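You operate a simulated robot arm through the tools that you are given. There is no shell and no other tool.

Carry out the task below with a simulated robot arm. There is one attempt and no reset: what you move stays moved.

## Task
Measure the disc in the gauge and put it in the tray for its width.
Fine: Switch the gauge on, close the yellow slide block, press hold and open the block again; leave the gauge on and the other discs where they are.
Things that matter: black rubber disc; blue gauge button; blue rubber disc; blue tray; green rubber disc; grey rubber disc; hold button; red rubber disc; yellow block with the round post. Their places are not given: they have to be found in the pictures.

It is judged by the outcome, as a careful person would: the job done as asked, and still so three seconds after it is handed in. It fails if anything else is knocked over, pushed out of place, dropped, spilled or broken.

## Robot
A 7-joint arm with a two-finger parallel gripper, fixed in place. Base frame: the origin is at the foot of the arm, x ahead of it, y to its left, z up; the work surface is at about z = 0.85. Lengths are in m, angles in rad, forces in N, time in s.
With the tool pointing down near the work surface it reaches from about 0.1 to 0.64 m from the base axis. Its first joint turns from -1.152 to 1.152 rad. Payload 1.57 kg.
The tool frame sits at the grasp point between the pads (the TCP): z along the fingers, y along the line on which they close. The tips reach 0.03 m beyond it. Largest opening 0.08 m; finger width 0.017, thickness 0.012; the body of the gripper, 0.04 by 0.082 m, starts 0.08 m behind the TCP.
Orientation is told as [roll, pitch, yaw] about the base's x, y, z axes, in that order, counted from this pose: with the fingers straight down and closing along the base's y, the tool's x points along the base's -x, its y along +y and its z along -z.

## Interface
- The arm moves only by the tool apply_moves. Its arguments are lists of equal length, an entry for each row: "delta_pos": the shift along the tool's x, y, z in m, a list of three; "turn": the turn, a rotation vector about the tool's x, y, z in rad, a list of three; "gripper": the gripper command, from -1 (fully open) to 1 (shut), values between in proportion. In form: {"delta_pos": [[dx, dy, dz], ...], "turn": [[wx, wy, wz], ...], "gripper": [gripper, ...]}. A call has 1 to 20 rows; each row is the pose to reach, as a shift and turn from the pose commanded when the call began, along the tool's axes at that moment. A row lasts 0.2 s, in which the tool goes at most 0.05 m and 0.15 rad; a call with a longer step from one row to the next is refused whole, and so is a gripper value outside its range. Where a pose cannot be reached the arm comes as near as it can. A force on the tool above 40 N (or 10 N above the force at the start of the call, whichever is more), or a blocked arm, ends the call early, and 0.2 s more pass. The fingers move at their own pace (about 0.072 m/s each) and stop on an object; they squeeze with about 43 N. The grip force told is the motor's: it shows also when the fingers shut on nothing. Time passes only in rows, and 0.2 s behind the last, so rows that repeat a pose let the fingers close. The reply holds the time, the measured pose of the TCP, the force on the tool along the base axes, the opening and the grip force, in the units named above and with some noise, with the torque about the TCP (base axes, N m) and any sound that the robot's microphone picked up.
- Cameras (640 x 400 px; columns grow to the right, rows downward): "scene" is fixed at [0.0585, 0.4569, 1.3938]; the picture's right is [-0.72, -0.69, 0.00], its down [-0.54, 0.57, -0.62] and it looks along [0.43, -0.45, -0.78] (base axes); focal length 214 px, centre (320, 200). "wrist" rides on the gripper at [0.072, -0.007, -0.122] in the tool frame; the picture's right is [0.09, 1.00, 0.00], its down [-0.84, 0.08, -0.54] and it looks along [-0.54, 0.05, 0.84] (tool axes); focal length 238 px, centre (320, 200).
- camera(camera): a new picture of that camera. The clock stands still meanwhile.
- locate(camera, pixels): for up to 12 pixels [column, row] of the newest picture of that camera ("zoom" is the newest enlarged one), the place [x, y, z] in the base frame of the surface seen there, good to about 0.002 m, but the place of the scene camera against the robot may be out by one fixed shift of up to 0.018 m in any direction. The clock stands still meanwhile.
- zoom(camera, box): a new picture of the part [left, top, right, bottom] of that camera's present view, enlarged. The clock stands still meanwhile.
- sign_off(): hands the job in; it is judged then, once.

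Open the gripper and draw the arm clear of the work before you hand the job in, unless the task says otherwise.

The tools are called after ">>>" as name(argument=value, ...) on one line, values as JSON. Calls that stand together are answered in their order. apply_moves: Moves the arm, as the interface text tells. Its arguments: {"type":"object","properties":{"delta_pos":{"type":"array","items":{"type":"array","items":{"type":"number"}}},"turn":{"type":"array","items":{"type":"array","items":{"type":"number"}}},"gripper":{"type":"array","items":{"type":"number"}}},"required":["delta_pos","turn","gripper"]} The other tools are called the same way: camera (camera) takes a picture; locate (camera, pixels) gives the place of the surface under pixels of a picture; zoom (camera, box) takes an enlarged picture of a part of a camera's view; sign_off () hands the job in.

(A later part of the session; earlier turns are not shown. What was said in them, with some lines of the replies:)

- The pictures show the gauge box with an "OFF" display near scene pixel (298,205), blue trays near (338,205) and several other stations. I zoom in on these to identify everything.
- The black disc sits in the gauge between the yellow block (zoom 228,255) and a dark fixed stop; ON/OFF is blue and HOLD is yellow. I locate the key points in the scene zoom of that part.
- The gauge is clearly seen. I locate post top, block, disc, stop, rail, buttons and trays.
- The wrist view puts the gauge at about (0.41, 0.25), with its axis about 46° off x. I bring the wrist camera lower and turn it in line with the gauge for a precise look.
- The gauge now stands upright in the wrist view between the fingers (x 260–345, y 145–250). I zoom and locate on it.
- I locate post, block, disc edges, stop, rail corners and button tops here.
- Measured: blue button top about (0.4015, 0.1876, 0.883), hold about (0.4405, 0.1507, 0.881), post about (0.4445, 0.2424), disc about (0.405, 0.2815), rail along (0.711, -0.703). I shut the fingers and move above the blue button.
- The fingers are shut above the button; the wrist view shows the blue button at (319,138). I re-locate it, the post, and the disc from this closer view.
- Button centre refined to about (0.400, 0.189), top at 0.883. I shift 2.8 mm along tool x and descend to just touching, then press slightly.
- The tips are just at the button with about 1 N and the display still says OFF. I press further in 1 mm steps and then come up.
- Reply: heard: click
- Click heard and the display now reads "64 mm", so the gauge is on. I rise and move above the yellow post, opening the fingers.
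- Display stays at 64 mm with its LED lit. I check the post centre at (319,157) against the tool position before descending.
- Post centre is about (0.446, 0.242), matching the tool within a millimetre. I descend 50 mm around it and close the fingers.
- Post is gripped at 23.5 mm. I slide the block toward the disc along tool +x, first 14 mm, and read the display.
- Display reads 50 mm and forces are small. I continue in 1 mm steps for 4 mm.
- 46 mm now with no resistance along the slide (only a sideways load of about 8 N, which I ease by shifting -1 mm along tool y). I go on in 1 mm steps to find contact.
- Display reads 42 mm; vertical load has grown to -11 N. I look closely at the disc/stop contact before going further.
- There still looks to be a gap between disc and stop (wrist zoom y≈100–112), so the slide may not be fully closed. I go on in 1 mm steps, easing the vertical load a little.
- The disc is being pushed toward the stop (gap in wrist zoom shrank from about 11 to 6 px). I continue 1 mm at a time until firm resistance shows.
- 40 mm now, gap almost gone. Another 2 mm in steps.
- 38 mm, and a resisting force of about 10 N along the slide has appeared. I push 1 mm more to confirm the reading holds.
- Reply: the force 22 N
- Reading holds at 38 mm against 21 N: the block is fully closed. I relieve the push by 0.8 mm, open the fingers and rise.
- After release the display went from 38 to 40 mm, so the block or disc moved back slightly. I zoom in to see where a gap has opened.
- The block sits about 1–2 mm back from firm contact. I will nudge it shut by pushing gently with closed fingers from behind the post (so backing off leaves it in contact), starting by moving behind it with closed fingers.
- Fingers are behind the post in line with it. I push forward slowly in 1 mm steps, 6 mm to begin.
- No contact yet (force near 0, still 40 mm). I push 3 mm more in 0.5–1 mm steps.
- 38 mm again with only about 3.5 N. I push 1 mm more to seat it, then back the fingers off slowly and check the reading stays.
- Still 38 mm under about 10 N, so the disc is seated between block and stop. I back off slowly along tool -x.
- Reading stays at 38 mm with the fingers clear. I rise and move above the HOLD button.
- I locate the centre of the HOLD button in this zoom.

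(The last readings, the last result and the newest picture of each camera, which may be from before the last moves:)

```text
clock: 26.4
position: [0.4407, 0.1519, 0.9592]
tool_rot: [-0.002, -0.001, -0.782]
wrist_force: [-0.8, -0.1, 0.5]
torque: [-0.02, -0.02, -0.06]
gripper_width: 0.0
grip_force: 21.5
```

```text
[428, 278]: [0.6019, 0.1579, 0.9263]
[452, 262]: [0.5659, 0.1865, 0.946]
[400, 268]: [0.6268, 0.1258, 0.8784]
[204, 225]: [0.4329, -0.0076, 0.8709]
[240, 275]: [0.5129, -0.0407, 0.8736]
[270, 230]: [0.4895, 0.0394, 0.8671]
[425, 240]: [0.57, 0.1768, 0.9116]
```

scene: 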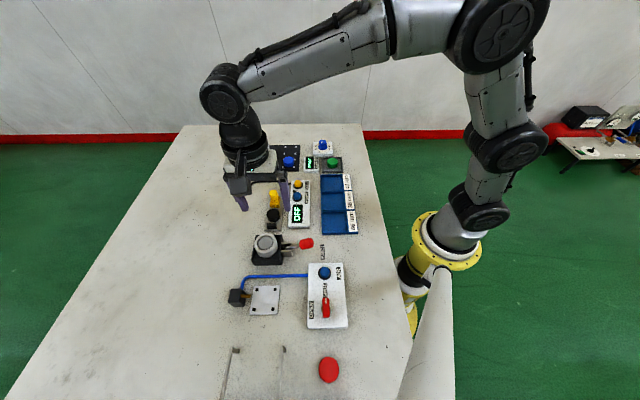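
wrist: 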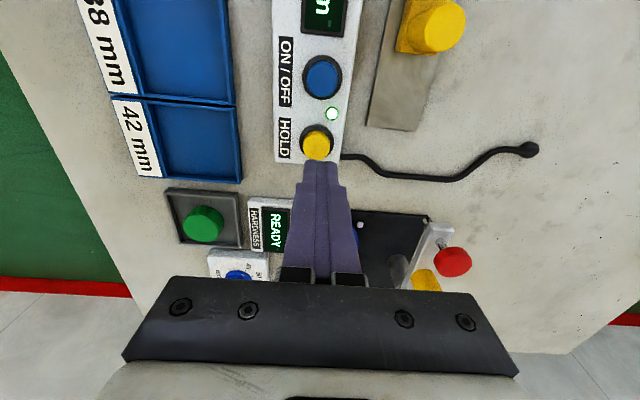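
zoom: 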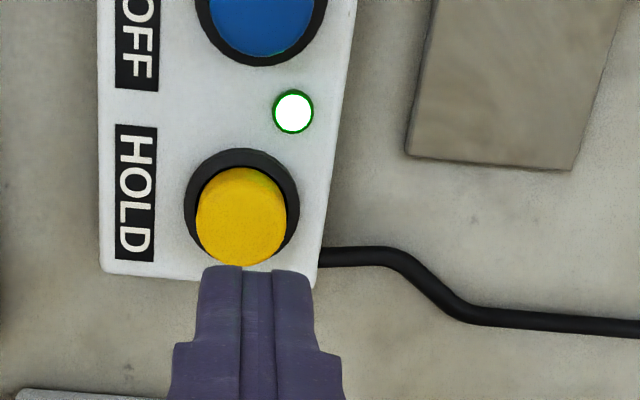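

HOLD centre is about (0.439, 0.150). I shift -2.2 mm along tool y, descend and press as with the blue button.

>>> apply_moves(delta_pos=[[0, -0.0022, 0.015], [0, -0.0022, 0.03], [0, -0.0022, 0.042], [0, -0.0022, 0.047], [0, -0.0022, 0.049], [0, -0.0022, 0.05], [0, -0.0022, 0.051], [0, -0.0022, 0.052], [0, -0.0022, 0.053]], turn=[[0, 0, 0], [0, 0, 0], [0, 0, 0], [0, 0, 0], [0, 0, 0], [0, 0, 0], [0, 0, 0], [0, 0, 0], [0, 0, 0]], gripper=[1, 1, 1, 1, 1, 1, 1, 1, 1])

>>> zoom(camera="scene", box=[240, 160, 320, 230])

```text
clock: 28.4
position: [0.44, 0.151, 0.9091]
tool_rot: [0.003, 0.0, -0.784]
wrist_force: [-1.1, 1.5, 4.3]
torque: [0.05, 0.01, 0.04]
gripper_width: 0.0
grip_force: 21.0
heard: click
```

```text
5.71 times, centred on (280, 195) of scene
```

zoom: 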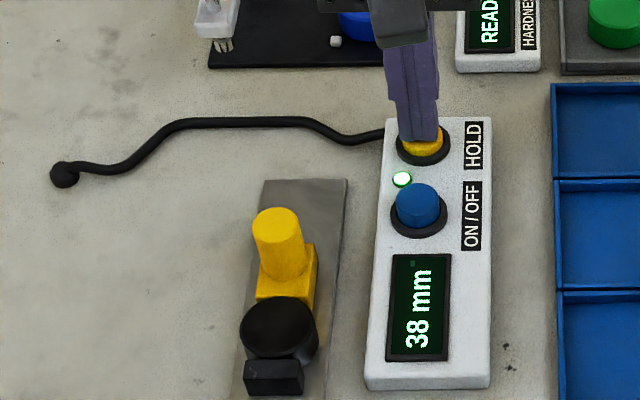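

Click heard and 38 mm shown. I lift off and move above the post with the fingers open to 60 mm.

>>> apply_moves(delta_pos=[[0, 0, -0.02], [0, 0, -0.04], [0, 0, -0.053], [0.029, 0.0228, -0.055], [0.058, 0.0455, -0.055], [0.0864, 0.0683, -0.055], [0.0864, 0.0683, -0.055], [0.0864, 0.0683, -0.055]], turn=[[0, 0, 0], [0, 0, 0], [0, 0, 0], [0, 0, 0], [0, 0, 0], [0, 0, 0], [0, 0, 0], [0, 0, 0]], gripper=[1, 1, 1, 1, 0, -0.5, -0.5, -0.5])

>>> camera(camera="wrist")

>>> zoom(camera="scene", box=[240, 150, 340, 240])

```text
clock: 30.2
position: [0.43, 0.2592, 0.9625]
tool_rot: [-0.001, -0.001, -0.783]
wrist_force: [-1.2, 0.0, 0.5]
torque: [0.0, -0.01, 0.04]
gripper_width: 0.0599
grip_force: 0.0
```

```text
taken
```

wrist: 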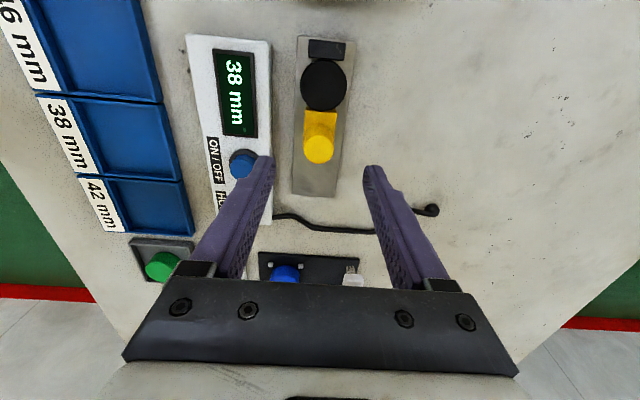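

```text
4.44 times, centred on (290, 195) of scene
```

zoom: 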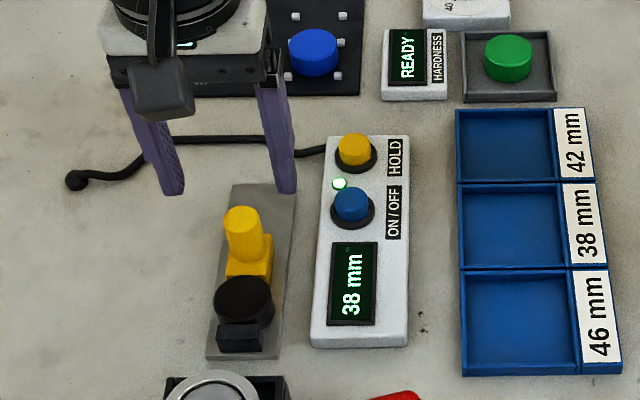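

Display is steady at 38 mm. I locate the post top at (319,150) relative to the tool.

>>> locate(camera="wrist", pixels=[[319, 150], [308, 150], [331, 150], [319, 140], [319, 159], [323, 84], [324, 46]])

```text
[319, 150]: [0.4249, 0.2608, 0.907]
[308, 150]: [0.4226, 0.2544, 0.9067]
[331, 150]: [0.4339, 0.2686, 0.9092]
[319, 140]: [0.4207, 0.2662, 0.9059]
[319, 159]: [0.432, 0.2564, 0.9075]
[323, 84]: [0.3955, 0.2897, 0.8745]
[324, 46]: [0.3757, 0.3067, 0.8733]
```

Post centre is about (0.427, 0.261). I shift 3 mm along tool x, descend and grip it.

>>> apply_moves(delta_pos=[[0.003, 0, 0.015], [0.003, 0, 0.03], [0.003, 0, 0.045], [0.003, 0, 0.0525], [0.003, 0, 0.0525], [0.003, 0, 0.0525], [0.003, 0, 0.0525], [0.003, 0, 0.0525]], turn=[[0, 0, 0], [0, 0, 0], [0, 0, 0], [0, 0, 0], [0, 0, 0], [0, 0, 0], [0, 0, 0], [0, 0, 0]], gripper=[-0.5, -0.5, -0.5, -0.5, 0, 1, 1, 1])

>>> zoom(camera="scene", box=[240, 150, 340, 240])

```text
clock: 32.0
position: [0.4246, 0.2609, 0.9104]
tool_rot: [-0.002, 0.0, -0.784]
wrist_force: [-3.3, -1.3, -0.8]
torque: [-0.01, -0.22, 0.0]
gripper_width: 0.0234
grip_force: 35.3
```

```text
4.44 times, centred on (290, 195) of scene
```

zoom: 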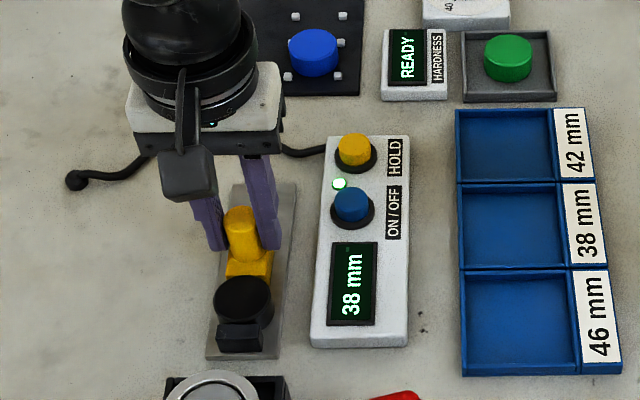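

Gripped at 23.4 mm. I slide the block open 25 mm along tool -x.

>>> apply_moves(delta_pos=[[-0.0025, 0.0001, 0], [-0.005, 0.0002, 0], [-0.0075, 0.0003, 0], [-0.01, 0.0004, 0], [-0.0125, 0.0005, 0], [-0.015, 0.0006, 0], [-0.0175, 0.0007, 0], [-0.02, 0.0008, 0], [-0.0225, 0.0009, 0], [-0.025, 0.001, 0], [-0.025, 0.001, 0]], turn=[[0, 0, 0], [0, 0, 0], [0, 0, 0], [0, 0, 0], [0, 0, 0], [0, 0, 0], [0, 0, 0], [0, 0, 0], [0, 0, 0], [0, 0, 0], [0, 0, 0]], gripper=[1, 1, 1, 1, 1, 1, 1, 1, 1, 1, 1])

>>> zoom(camera="scene", box=[240, 150, 340, 240])

>>> camera(camera="wrist")

```text
clock: 34.4
position: [0.4427, 0.2436, 0.9095]
tool_rot: [-0.002, 0.0, -0.784]
wrist_force: [-10.3, -13.4, 10.2]
torque: [0.35, 0.33, 0.01]
gripper_width: 0.0235
grip_force: 35.7
```

```text
4.44 times, centred on (290, 195) of scene
```

zoom: 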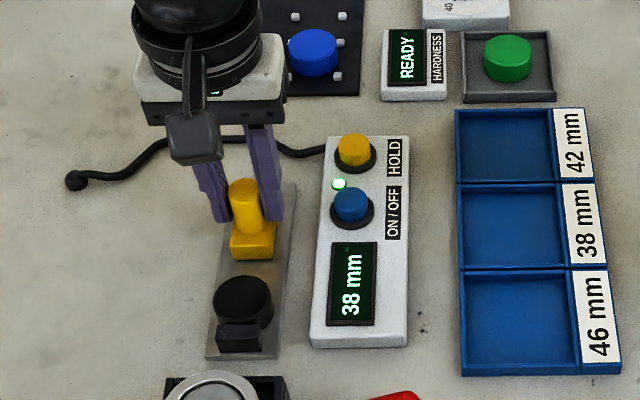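

```text
taken
```

wrist: 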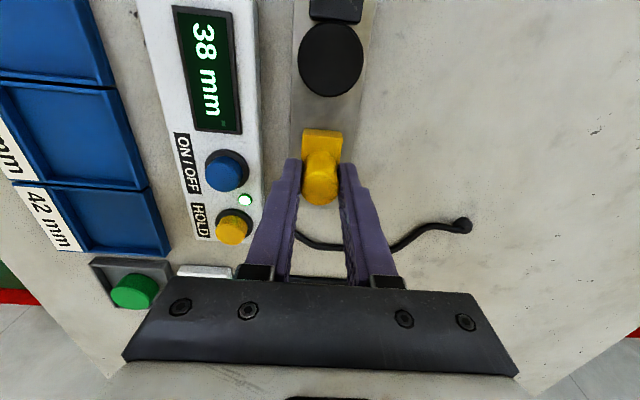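

The display holds 38 mm with the block open again. I move the last 1.2 mm, ease the sideways load (-16 N along tool y), release and rise.

>>> apply_moves(delta_pos=[[-0.0012, -0.001, 0], [-0.0012, -0.0018, -0.0005], [-0.0012, -0.0018, -0.0005], [-0.0012, -0.0018, -0.0005], [-0.0012, -0.0018, -0.0005], [-0.0012, -0.0018, -0.0005], [-0.0012, -0.0018, -0.02], [-0.0012, -0.0018, -0.04], [-0.0012, -0.0018, -0.06]], turn=[[0, 0, 0], [0, 0, 0], [0, 0, 0], [0, 0, 0], [0, 0, 0], [0, 0, 0], [0, 0, 0], [0, 0, 0], [0, 0, 0]], gripper=[1, 1, 1, 0, -0.5, -0.5, -0.5, -0.5, -0.5])

>>> camera(camera="wrist")

>>> zoom(camera="scene", box=[240, 150, 340, 240])

```text
clock: 36.4
position: [0.4443, 0.2408, 0.9683]
tool_rot: [0.001, -0.001, -0.784]
wrist_force: [0.2, 0.0, 0.4]
torque: [-0.04, 0.03, 0.01]
gripper_width: 0.0599
grip_force: 0.0
```

```text
taken
```

wrist: 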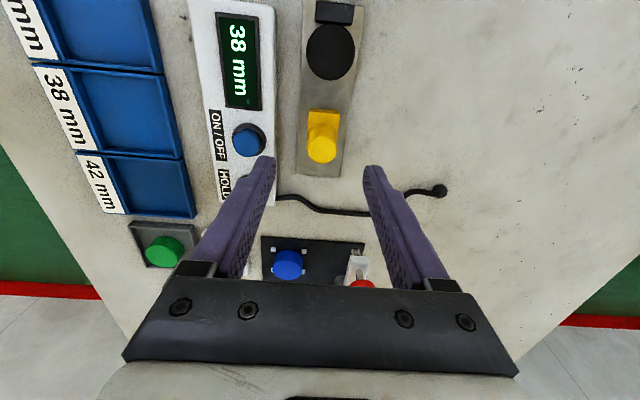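

```text
4.44 times, centred on (290, 195) of scene
```

zoom: 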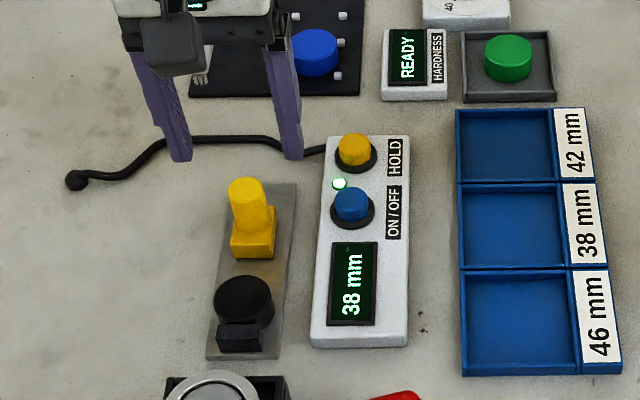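

The block is open, 38 mm held. Now I locate the disc, which sits by the stop at wrist pixel (330,52).

>>> zoom(camera="wrist", box=[280, 0, 380, 120])

>>> locate(camera="wrist", pixels=[[330, 52], [309, 50], [352, 50], [330, 30], [330, 74], [333, 12], [322, 112], [320, 22]])

```text
3.33 times, centred on (330, 60) of wrist
```

zoom: 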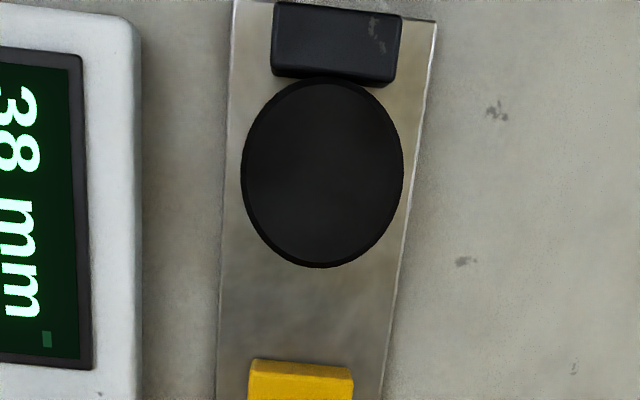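

```text
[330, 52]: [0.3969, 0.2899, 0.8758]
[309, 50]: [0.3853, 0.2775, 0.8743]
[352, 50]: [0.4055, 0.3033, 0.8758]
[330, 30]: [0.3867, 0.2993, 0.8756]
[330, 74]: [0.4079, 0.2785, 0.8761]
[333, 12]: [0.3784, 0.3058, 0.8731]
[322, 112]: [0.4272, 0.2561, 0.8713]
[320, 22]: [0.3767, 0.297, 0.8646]
```

Disc centre about (0.3967, 0.2898), top 0.8755, diameter about 37–38 mm, agreeing with the 38 mm reading. I move above it with the fingers at 54 mm.

>>> apply_moves(delta_pos=[[0.023, 0.0003, 0], [0.046, 0.0006, 0], [0.0684, 0.001, 0], [0.0684, 0.001, 0.02], [0.0684, 0.001, 0.03], [0.0684, 0.001, 0.03]], turn=[[0, 0, 0], [0, 0, 0], [0, 0, 0], [0, 0, 0], [0, 0, 0], [0, 0, 0]], gripper=[-0.35, -0.35, -0.35, -0.35, -0.35, -0.35])

>>> camera(camera="wrist")

>>> zoom(camera="scene", box=[240, 170, 320, 230])

```text
clock: 37.8
position: [0.3932, 0.2915, 0.9384]
tool_rot: [-0.001, 0.001, -0.784]
wrist_force: [0.2, 0.4, 0.5]
torque: [0.0, -0.01, 0.01]
gripper_width: 0.0538
grip_force: 0.0
```

```text
taken
```

wrist: 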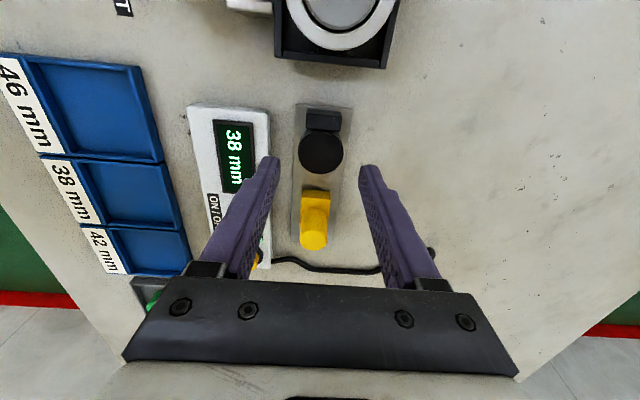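

```text
6.67 times, centred on (280, 200) of scene
```

zoom: 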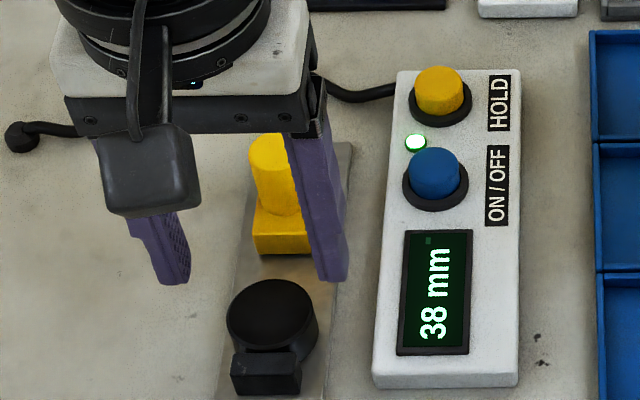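

I re-check the disc centre from here at (321,150).

>>> zoom(camera="wrist", box=[270, 90, 370, 200])

>>> locate(camera="wrist", pixels=[[321, 152], [302, 152], [340, 152], [321, 136], [321, 168], [322, 120]])

```text
3.64 times, centred on (320, 145) of wrist
```

zoom: 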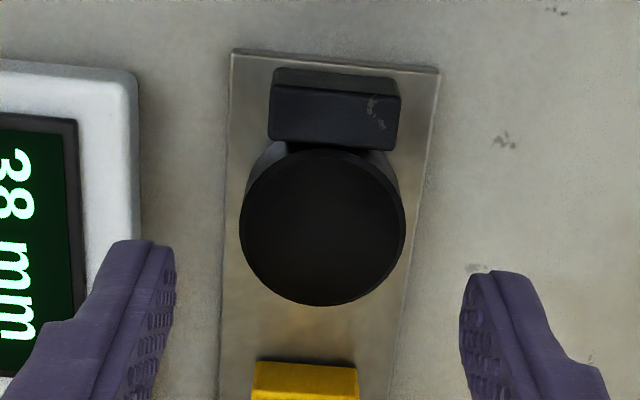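

```text
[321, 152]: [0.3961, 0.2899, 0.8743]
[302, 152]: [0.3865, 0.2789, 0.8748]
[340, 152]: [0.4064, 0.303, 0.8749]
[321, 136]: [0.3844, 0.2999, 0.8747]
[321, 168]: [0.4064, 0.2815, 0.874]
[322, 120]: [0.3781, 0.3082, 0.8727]
```

Disc centre confirmed at (0.3965, 0.2897). I shift -2.5 mm in tool x, descend so the tips are about 7 mm above the rail, and grip.

>>> apply_moves(delta_pos=[[-0.0025, 0.0008, 0.012], [-0.0025, 0.0008, 0.024], [-0.0025, 0.0008, 0.034], [-0.0025, 0.0008, 0.042], [-0.0025, 0.0008, 0.046], [-0.0025, 0.0008, 0.046]], turn=[[0, 0, 0], [0, 0, 0], [0, 0, 0], [0, 0, 0], [0, 0, 0], [0, 0, 0]], gripper=[-0.35, -0.35, -0.35, -0.35, -0.35, -0.35])

>>> zoom(camera="scene", box=[240, 170, 320, 230])

>>> camera(camera="wrist")

```text
clock: 39.2
position: [0.3964, 0.2898, 0.8923]
tool_rot: [0.001, -0.001, -0.784]
wrist_force: [0.6, 0.6, -0.5]
torque: [0.0, -0.02, 0.01]
gripper_width: 0.054
grip_force: 0.1
```

```text
6.67 times, centred on (280, 200) of scene
```

zoom: 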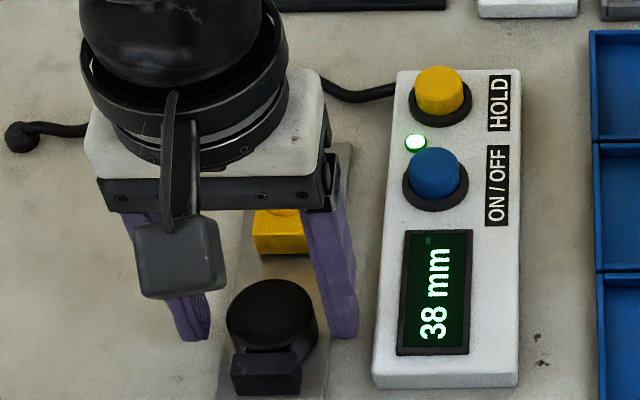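

```text
taken
```

wrist: 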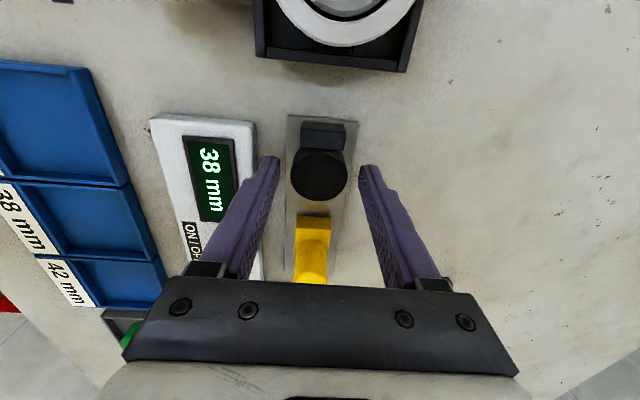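

The tool is centred on the disc at (0.3964, 0.2898, 0.892). I close the fingers.

>>> apply_moves(delta_pos=[[0, 0, 0], [0, 0, 0], [0, 0, 0], [0, 0, 0], [0, 0, 0]], turn=[[0, 0, 0], [0, 0, 0], [0, 0, 0], [0, 0, 0], [0, 0, 0]], gripper=[-0.1, 0.2, 1, 1, 1])

>>> zoom(camera="scene", box=[240, 170, 320, 230])

```text
clock: 40.4
position: [0.3949, 0.2901, 0.894]
tool_rot: [0.0, 0.0, -0.784]
wrist_force: [0.3, 0.0, 0.9]
torque: [-0.01, 0.04, 0.01]
gripper_width: 0.0352
grip_force: 42.5
```

```text
6.67 times, centred on (280, 200) of scene
```

zoom: 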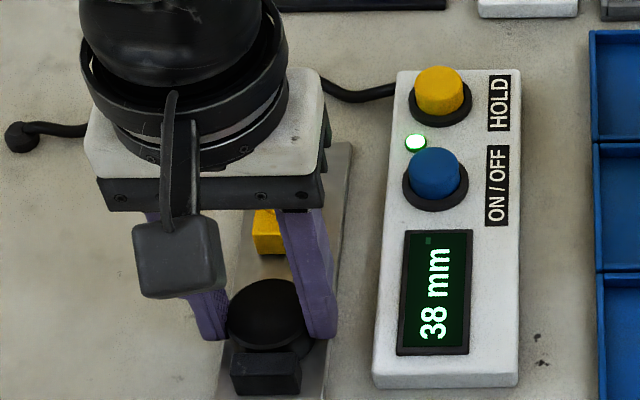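

Disc is gripped (35 mm width with squeeze). I lift it straight up and look at the trays from there.

>>> apply_moves(delta_pos=[[0, 0, -0.005], [0, 0, -0.015], [0, 0, -0.035], [0, 0, -0.06], [0, 0, -0.09], [0, 0, -0.11], [0, 0, -0.11]], turn=[[0, 0, 0], [0, 0, 0], [0, 0, 0], [0, 0, 0], [0, 0, 0], [0, 0, 0], [0, 0, 0]], gripper=[1, 1, 1, 1, 1, 1, 1])

>>> camera(camera="wrist")

>>> zoom(camera="scene", box=[230, 130, 370, 240])

```text
clock: 42.0
position: [0.397, 0.2886, 1.0029]
tool_rot: [0.001, -0.001, -0.785]
wrist_force: [0.5, -0.5, 0.1]
torque: [0.02, -0.01, -0.03]
gripper_width: 0.0347
grip_force: 42.4
```

```text
taken
```

wrist: 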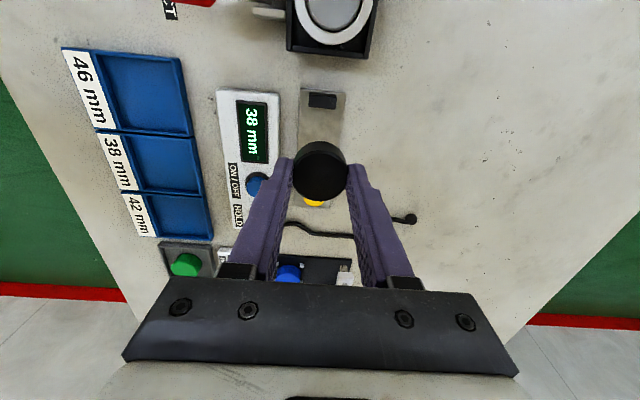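

```text
3.64 times, centred on (300, 185) of scene
```

zoom: 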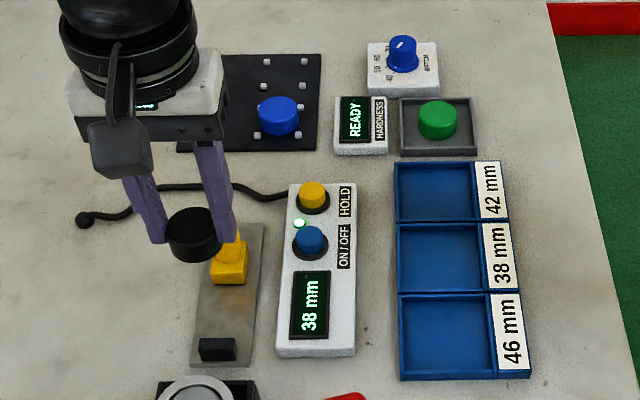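

The disc is held and the gauge still shows 38 mm. I zoom on the 38 mm compartment (wrist 95–215, 125–205) to get its centre and walls.

>>> zoom(camera="wrist", box=[90, 110, 230, 220])

```text
3.64 times, centred on (160, 165) of wrist
```

zoom: 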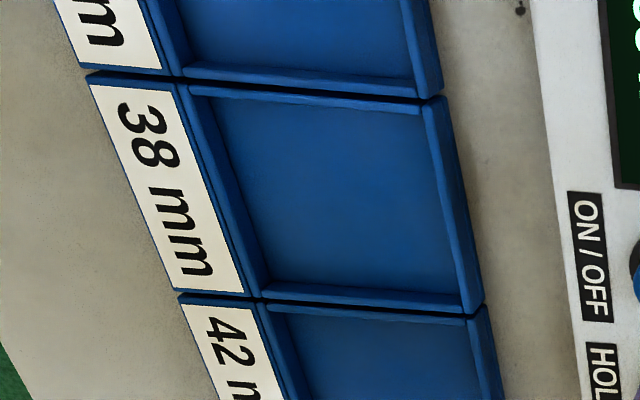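

I locate the floor corners, wall tops and floor centre of the 38 mm compartment.

>>> locate(camera="zoom", pixels=[[218, 108], [418, 118], [268, 278], [455, 292], [340, 200], [195, 93], [432, 103], [260, 295], [478, 305], [310, 94], [360, 300], [225, 190]])

```text
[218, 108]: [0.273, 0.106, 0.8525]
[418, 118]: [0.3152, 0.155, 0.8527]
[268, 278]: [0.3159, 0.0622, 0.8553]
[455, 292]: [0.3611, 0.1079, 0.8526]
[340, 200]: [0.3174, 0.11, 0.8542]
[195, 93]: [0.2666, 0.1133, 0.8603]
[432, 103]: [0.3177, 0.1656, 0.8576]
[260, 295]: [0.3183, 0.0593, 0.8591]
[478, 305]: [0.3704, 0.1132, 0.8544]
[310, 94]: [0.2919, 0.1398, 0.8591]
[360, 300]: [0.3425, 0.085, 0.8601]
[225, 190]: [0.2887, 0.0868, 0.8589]
```

The 38 mm compartment centre is about (0.3163, 0.1078), floor 0.853, wall tops 0.860, inside about 61 × 65 mm. I carry the disc over it at the present height.

>>> apply_moves(delta_pos=[[-0.008, -0.02, 0], [-0.0213, -0.0555, 0], [-0.0356, -0.0926, 0], [-0.05, -0.1296, 0], [-0.0642, -0.1667, 0], [-0.0713, -0.1852, 0], [-0.0713, -0.1852, 0], [-0.0713, -0.1852, 0]], turn=[[0, 0, 0], [0, 0, 0], [0, 0, 0], [0, 0, 0], [0, 0, 0], [0, 0, 0], [0, 0, 0], [0, 0, 0]], gripper=[1, 1, 1, 1, 1, 1, 1, 1])

>>> camera(camera="wrist")

>>> camera(camera="scene")

```text
clock: 43.8
position: [0.3167, 0.1084, 1.0039]
tool_rot: [0.0, -0.001, -0.783]
wrist_force: [0.0, -1.1, 0.1]
torque: [-0.01, 0.02, 0.02]
gripper_width: 0.0357
grip_force: 42.6
```

```text
taken
```

wrist: 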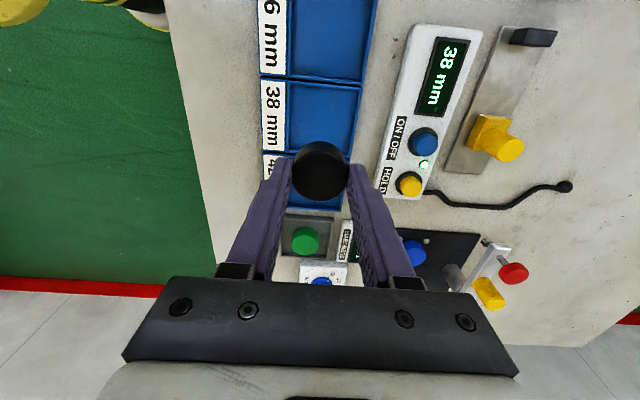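

```text
taken
```

scene: 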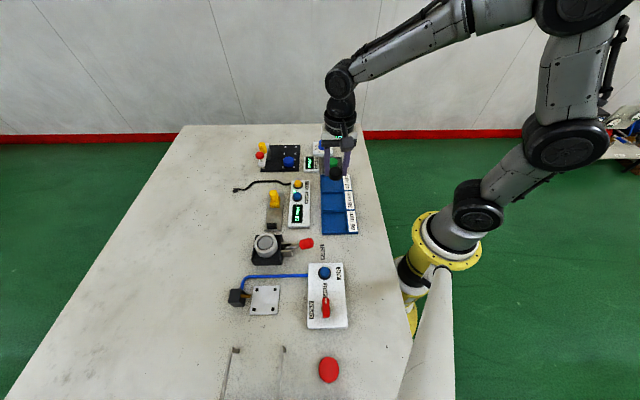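

I re-locate the 38 mm compartment from here (wrist 285–360, 80–155) to check the centre under the tool.

>>> zoom(camera="wrist", box=[250, 60, 380, 220])

>>> locate(camera="wrist", pixels=[[292, 86], [357, 92], [290, 146], [349, 150], [322, 120], [287, 79], [361, 84], [287, 150], [353, 158], [320, 205], [262, 150]])

```text
2.50 times, centred on (315, 140) of wrist
```

zoom: 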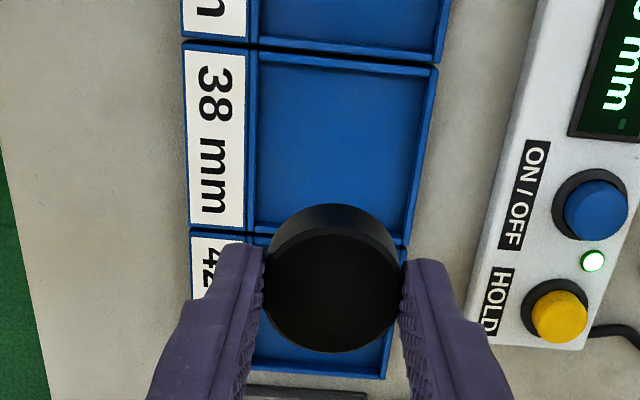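

```text
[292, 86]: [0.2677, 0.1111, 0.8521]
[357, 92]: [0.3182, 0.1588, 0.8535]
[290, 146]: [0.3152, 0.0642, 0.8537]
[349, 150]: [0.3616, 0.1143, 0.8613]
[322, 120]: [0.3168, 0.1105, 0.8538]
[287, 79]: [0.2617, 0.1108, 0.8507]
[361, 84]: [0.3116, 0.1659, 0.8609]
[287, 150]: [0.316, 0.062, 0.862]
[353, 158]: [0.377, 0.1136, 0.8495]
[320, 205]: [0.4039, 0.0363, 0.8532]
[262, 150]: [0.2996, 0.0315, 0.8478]
```

Centre checks out at about (0.3155, 0.109), within 1.5 mm of the tool. I lower the disc to just above the floor.

>>> apply_moves(delta_pos=[[0.0008, 0, 0.025], [0.0008, 0, 0.05], [0.0008, 0, 0.07], [0.0008, 0, 0.085], [0.0008, 0, 0.097], [0.0008, 0, 0.104], [0.0008, 0, 0.108], [0.0008, 0, 0.108]], turn=[[0, 0, 0], [0, 0, 0], [0, 0, 0], [0, 0, 0], [0, 0, 0], [0, 0, 0], [0, 0, 0], [0, 0, 0]], gripper=[1, 1, 1, 1, 1, 1, 1, 1])

>>> zoom(camera="scene", box=[290, 160, 380, 240])

>>> zoom(camera="wrist", box=[220, 60, 420, 260])

```text
clock: 45.6
position: [0.3168, 0.1089, 0.8946]
tool_rot: [0.0, 0.0, -0.784]
wrist_force: [0.4, 0.7, -0.1]
torque: [0.01, 0.02, 0.03]
gripper_width: 0.0361
grip_force: 42.4
```

```text
5.00 times, centred on (335, 200) of scene
```

zoom: 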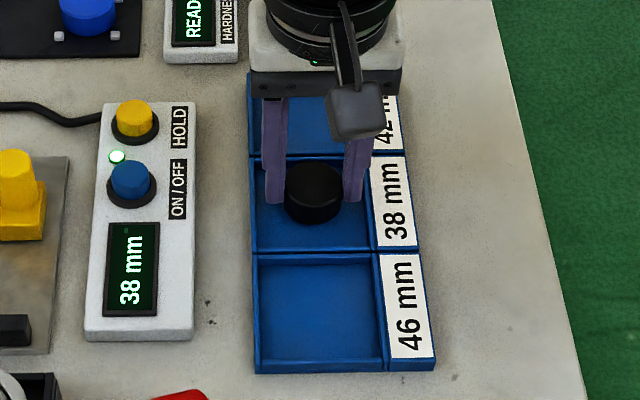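

```text
2.00 times, centred on (320, 160) of wrist
```

zoom: 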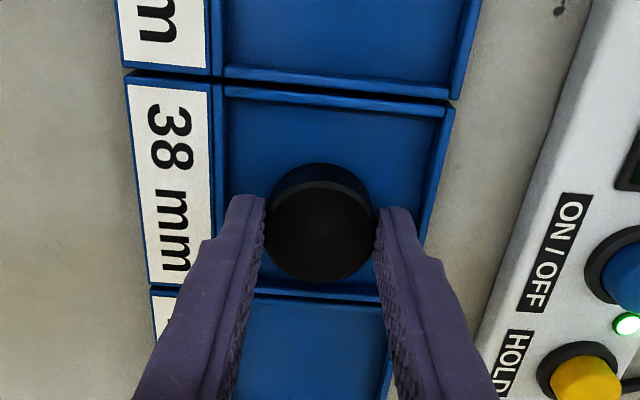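

The disc is inside the 38 mm compartment, a few mm above the floor. I lower in 1 mm steps until light contact.

>>> apply_moves(delta_pos=[[0, 0, 0.001], [0, 0, 0.002], [0, 0, 0.003], [0, 0, 0.003]], turn=[[0, 0, 0], [0, 0, 0], [0, 0, 0], [0, 0, 0]], gripper=[1, 1, 1, 1])

>>> zoom(camera="scene", box=[310, 180, 370, 225])

```text
clock: 46.6
position: [0.3167, 0.1088, 0.8924]
tool_rot: [0.0, 0.001, -0.785]
wrist_force: [-0.2, 0.3, -1.1]
torque: [-0.01, 0.02, 0.04]
gripper_width: 0.0362
grip_force: 42.9
```

```text
8.89 times, centred on (340, 202) of scene
```

zoom: 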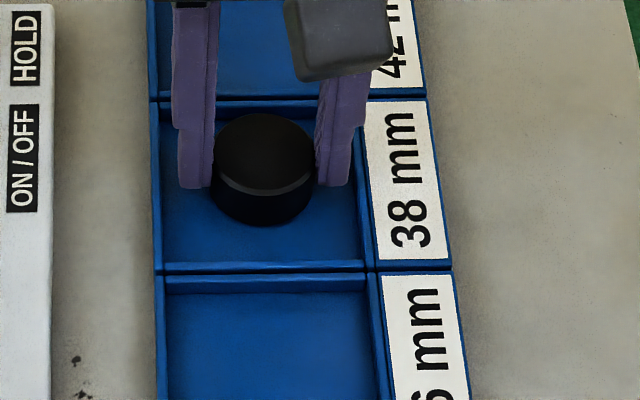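

No contact yet. I lower 2 mm more in 1 mm steps.

>>> apply_moves(delta_pos=[[0, 0, 0.001], [0, 0, 0.0015], [0, 0, 0.002], [0, 0, 0.002]], turn=[[0, 0, 0], [0, 0, 0], [0, 0, 0], [0, 0, 0]], gripper=[1, 1, 1, 1])

>>> zoom(camera="scene", box=[310, 180, 370, 225])

```text
clock: 47.6
position: [0.3172, 0.1091, 0.891]
tool_rot: [0.0, -0.002, -0.785]
wrist_force: [-4.8, -1.9, 12.2]
torque: [-0.08, 0.14, 0.0]
gripper_width: 0.0359
grip_force: 42.8
```

```text
8.89 times, centred on (340, 202) of scene
```

zoom: 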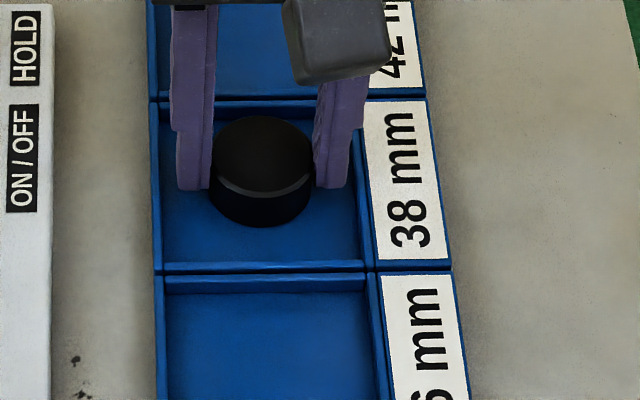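

The disc touches the floor (12 N). I ease up 1 mm, open the fingers to just 43 mm so they stay within the walls, then rise straight up.

>>> apply_moves(delta_pos=[[0, 0, -0.001], [0, 0, -0.001], [0, 0, -0.001], [0, 0, -0.001], [0, 0, -0.004], [0, 0, -0.01], [0, 0, -0.02], [0, 0, -0.04]], turn=[[0, 0, 0], [0, 0, 0], [0, 0, 0], [0, 0, 0], [0, 0, 0], [0, 0, 0], [0, 0, 0], [0, 0, 0]], gripper=[1, -0.075, -0.075, -0.075, -0.075, -0.075, -0.075, -0.075])

>>> zoom(camera="scene", box=[290, 160, 380, 240])

>>> camera(camera="wrist")

```text
clock: 49.4
position: [0.3143, 0.11, 0.9312]
tool_rot: [0.001, 0.0, -0.782]
wrist_force: [-0.4, 0.1, -0.2]
torque: [0.03, 0.04, -0.01]
gripper_width: 0.0431
grip_force: 0.1
```

```text
5.00 times, centred on (335, 200) of scene
```

zoom: 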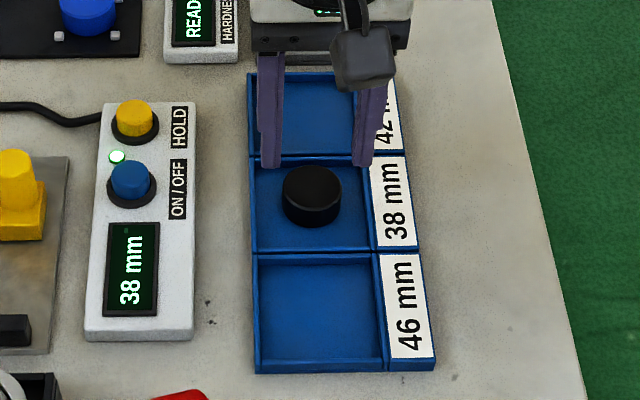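

```text
taken
```

wrist: 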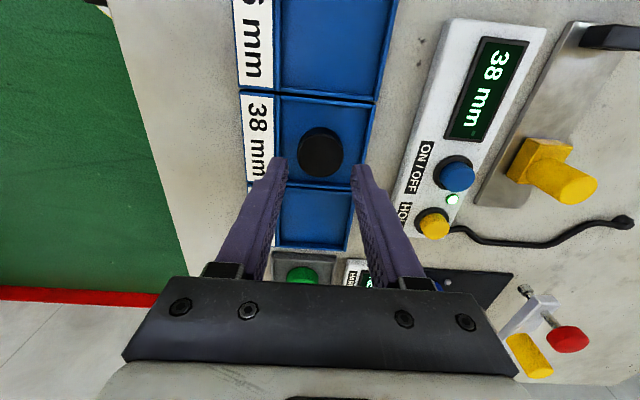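

The black disc rests flat in the 38 mm tray and the gauge still reads 38 mm. I rise well clear and open the gripper.

>>> apply_moves(delta_pos=[[0, 0, -0.03], [0, 0, -0.07], [0, 0, -0.11], [0, 0, -0.15], [0, 0, -0.19], [0, 0, -0.22], [0, 0, -0.22]], turn=[[0, 0, 0], [0, 0, 0], [0, 0, 0], [0, 0, 0], [0, 0, 0], [0, 0, 0], [0, 0, 0]], gripper=[-0.075, -0.075, -1, -1, -1, -1, -1])

>>> zoom(camera="scene", box=[250, 170, 362, 240])

>>> camera(camera="scene")

>>> camera(camera="wrist")

```text
clock: 51.0
position: [0.316, 0.1093, 1.1503]
tool_rot: [-0.001, 0.0, -0.784]
wrist_force: [1.0, 0.2, -0.9]
torque: [0.04, -0.01, -0.02]
gripper_width: 0.0802
grip_force: 0.1
```

```text
5.71 times, centred on (306, 205) of scene
```

zoom: 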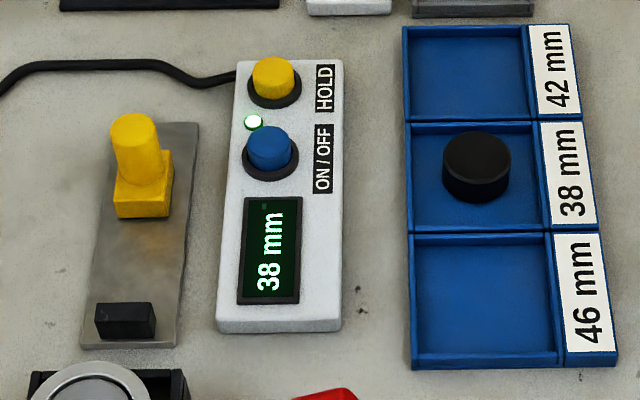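

```text
taken
```

scene: 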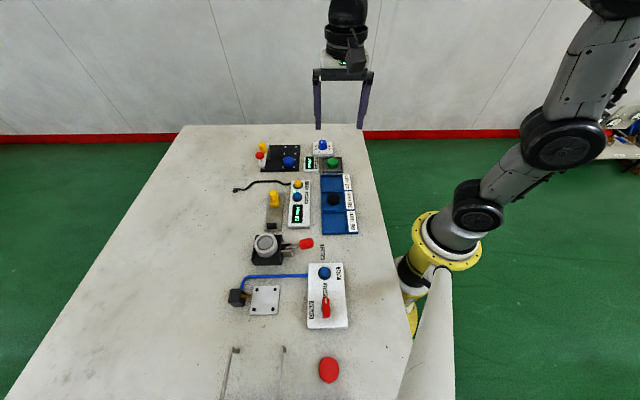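

```text
taken
```

wrist: 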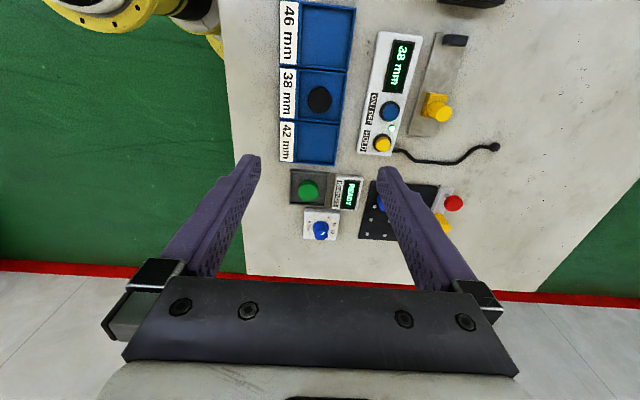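

Everything looks in order: disc in the 38 mm tray, gauge on and holding, block back open. I compare the block's position with the first picture using the same zoom pixels.

>>> zoom(camera="scene", box=[250, 170, 362, 240])

>>> locate(camera="zoom", pixels=[[133, 118], [160, 175], [132, 121], [142, 216], [142, 212], [125, 312], [475, 150], [475, 190]])

>>> zoom(camera="scene", box=[220, 130, 380, 240])

```text
5.71 times, centred on (306, 205) of scene
```

zoom: 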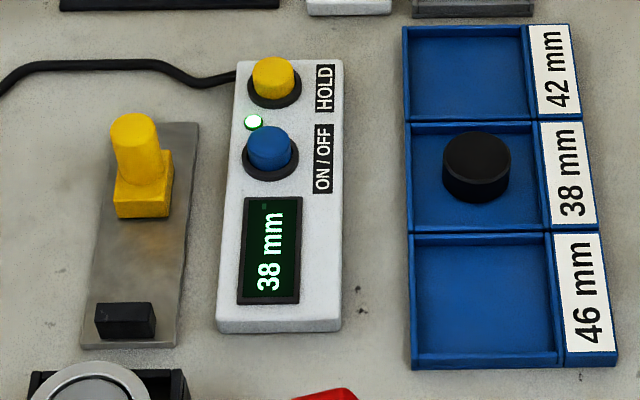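

```text
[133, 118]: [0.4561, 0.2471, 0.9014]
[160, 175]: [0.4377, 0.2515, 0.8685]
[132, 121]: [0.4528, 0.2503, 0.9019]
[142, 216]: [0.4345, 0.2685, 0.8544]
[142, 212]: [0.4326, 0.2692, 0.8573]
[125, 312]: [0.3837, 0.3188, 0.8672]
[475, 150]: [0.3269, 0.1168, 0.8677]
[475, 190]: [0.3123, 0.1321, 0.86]
```

```text
3.64 times, centred on (300, 185) of scene
```

zoom: 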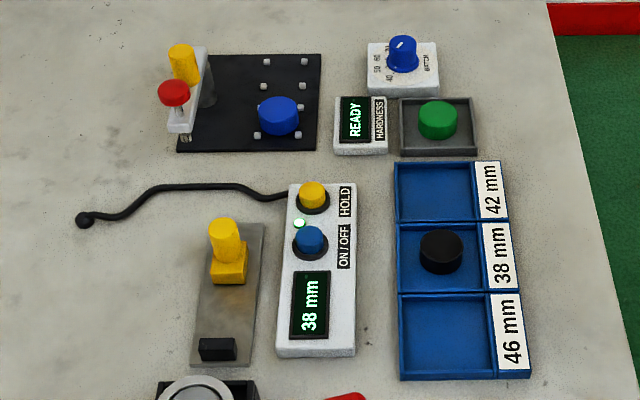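

The block is within about 1 mm of its open start position. The other discs and devices are unmoved, the gauge is on holding 38 mm, and the arm is clear with the gripper open, so I hand the job in.

>>> sign_off()

```text
The job is handed in.
```

The job is handed in: the black disc measured 38 mm and is lying flat in the 38 mm tray.

- **Gauge:** I switched it on with one press, closed the yellow block onto the disc, pressed hold once, and opened the block again. The display still read 38 mm at hand-in, with the gauge left on.
- **Re-close:** After the first close, the block sprang back slightly when I let go and the reading rose to 40 mm. I pushed it shut again from behind the post and backed off slowly. The reading stayed at 38 mm before I pressed hold. The disc also looked about 37–38 mm across in the pictures.
- **Block:** It is back within about 1 mm of where it started.
- **Everything else:** In the last pictures, the other discs and devices are where they were. The arm is drawn up above the trays with the gripper open.
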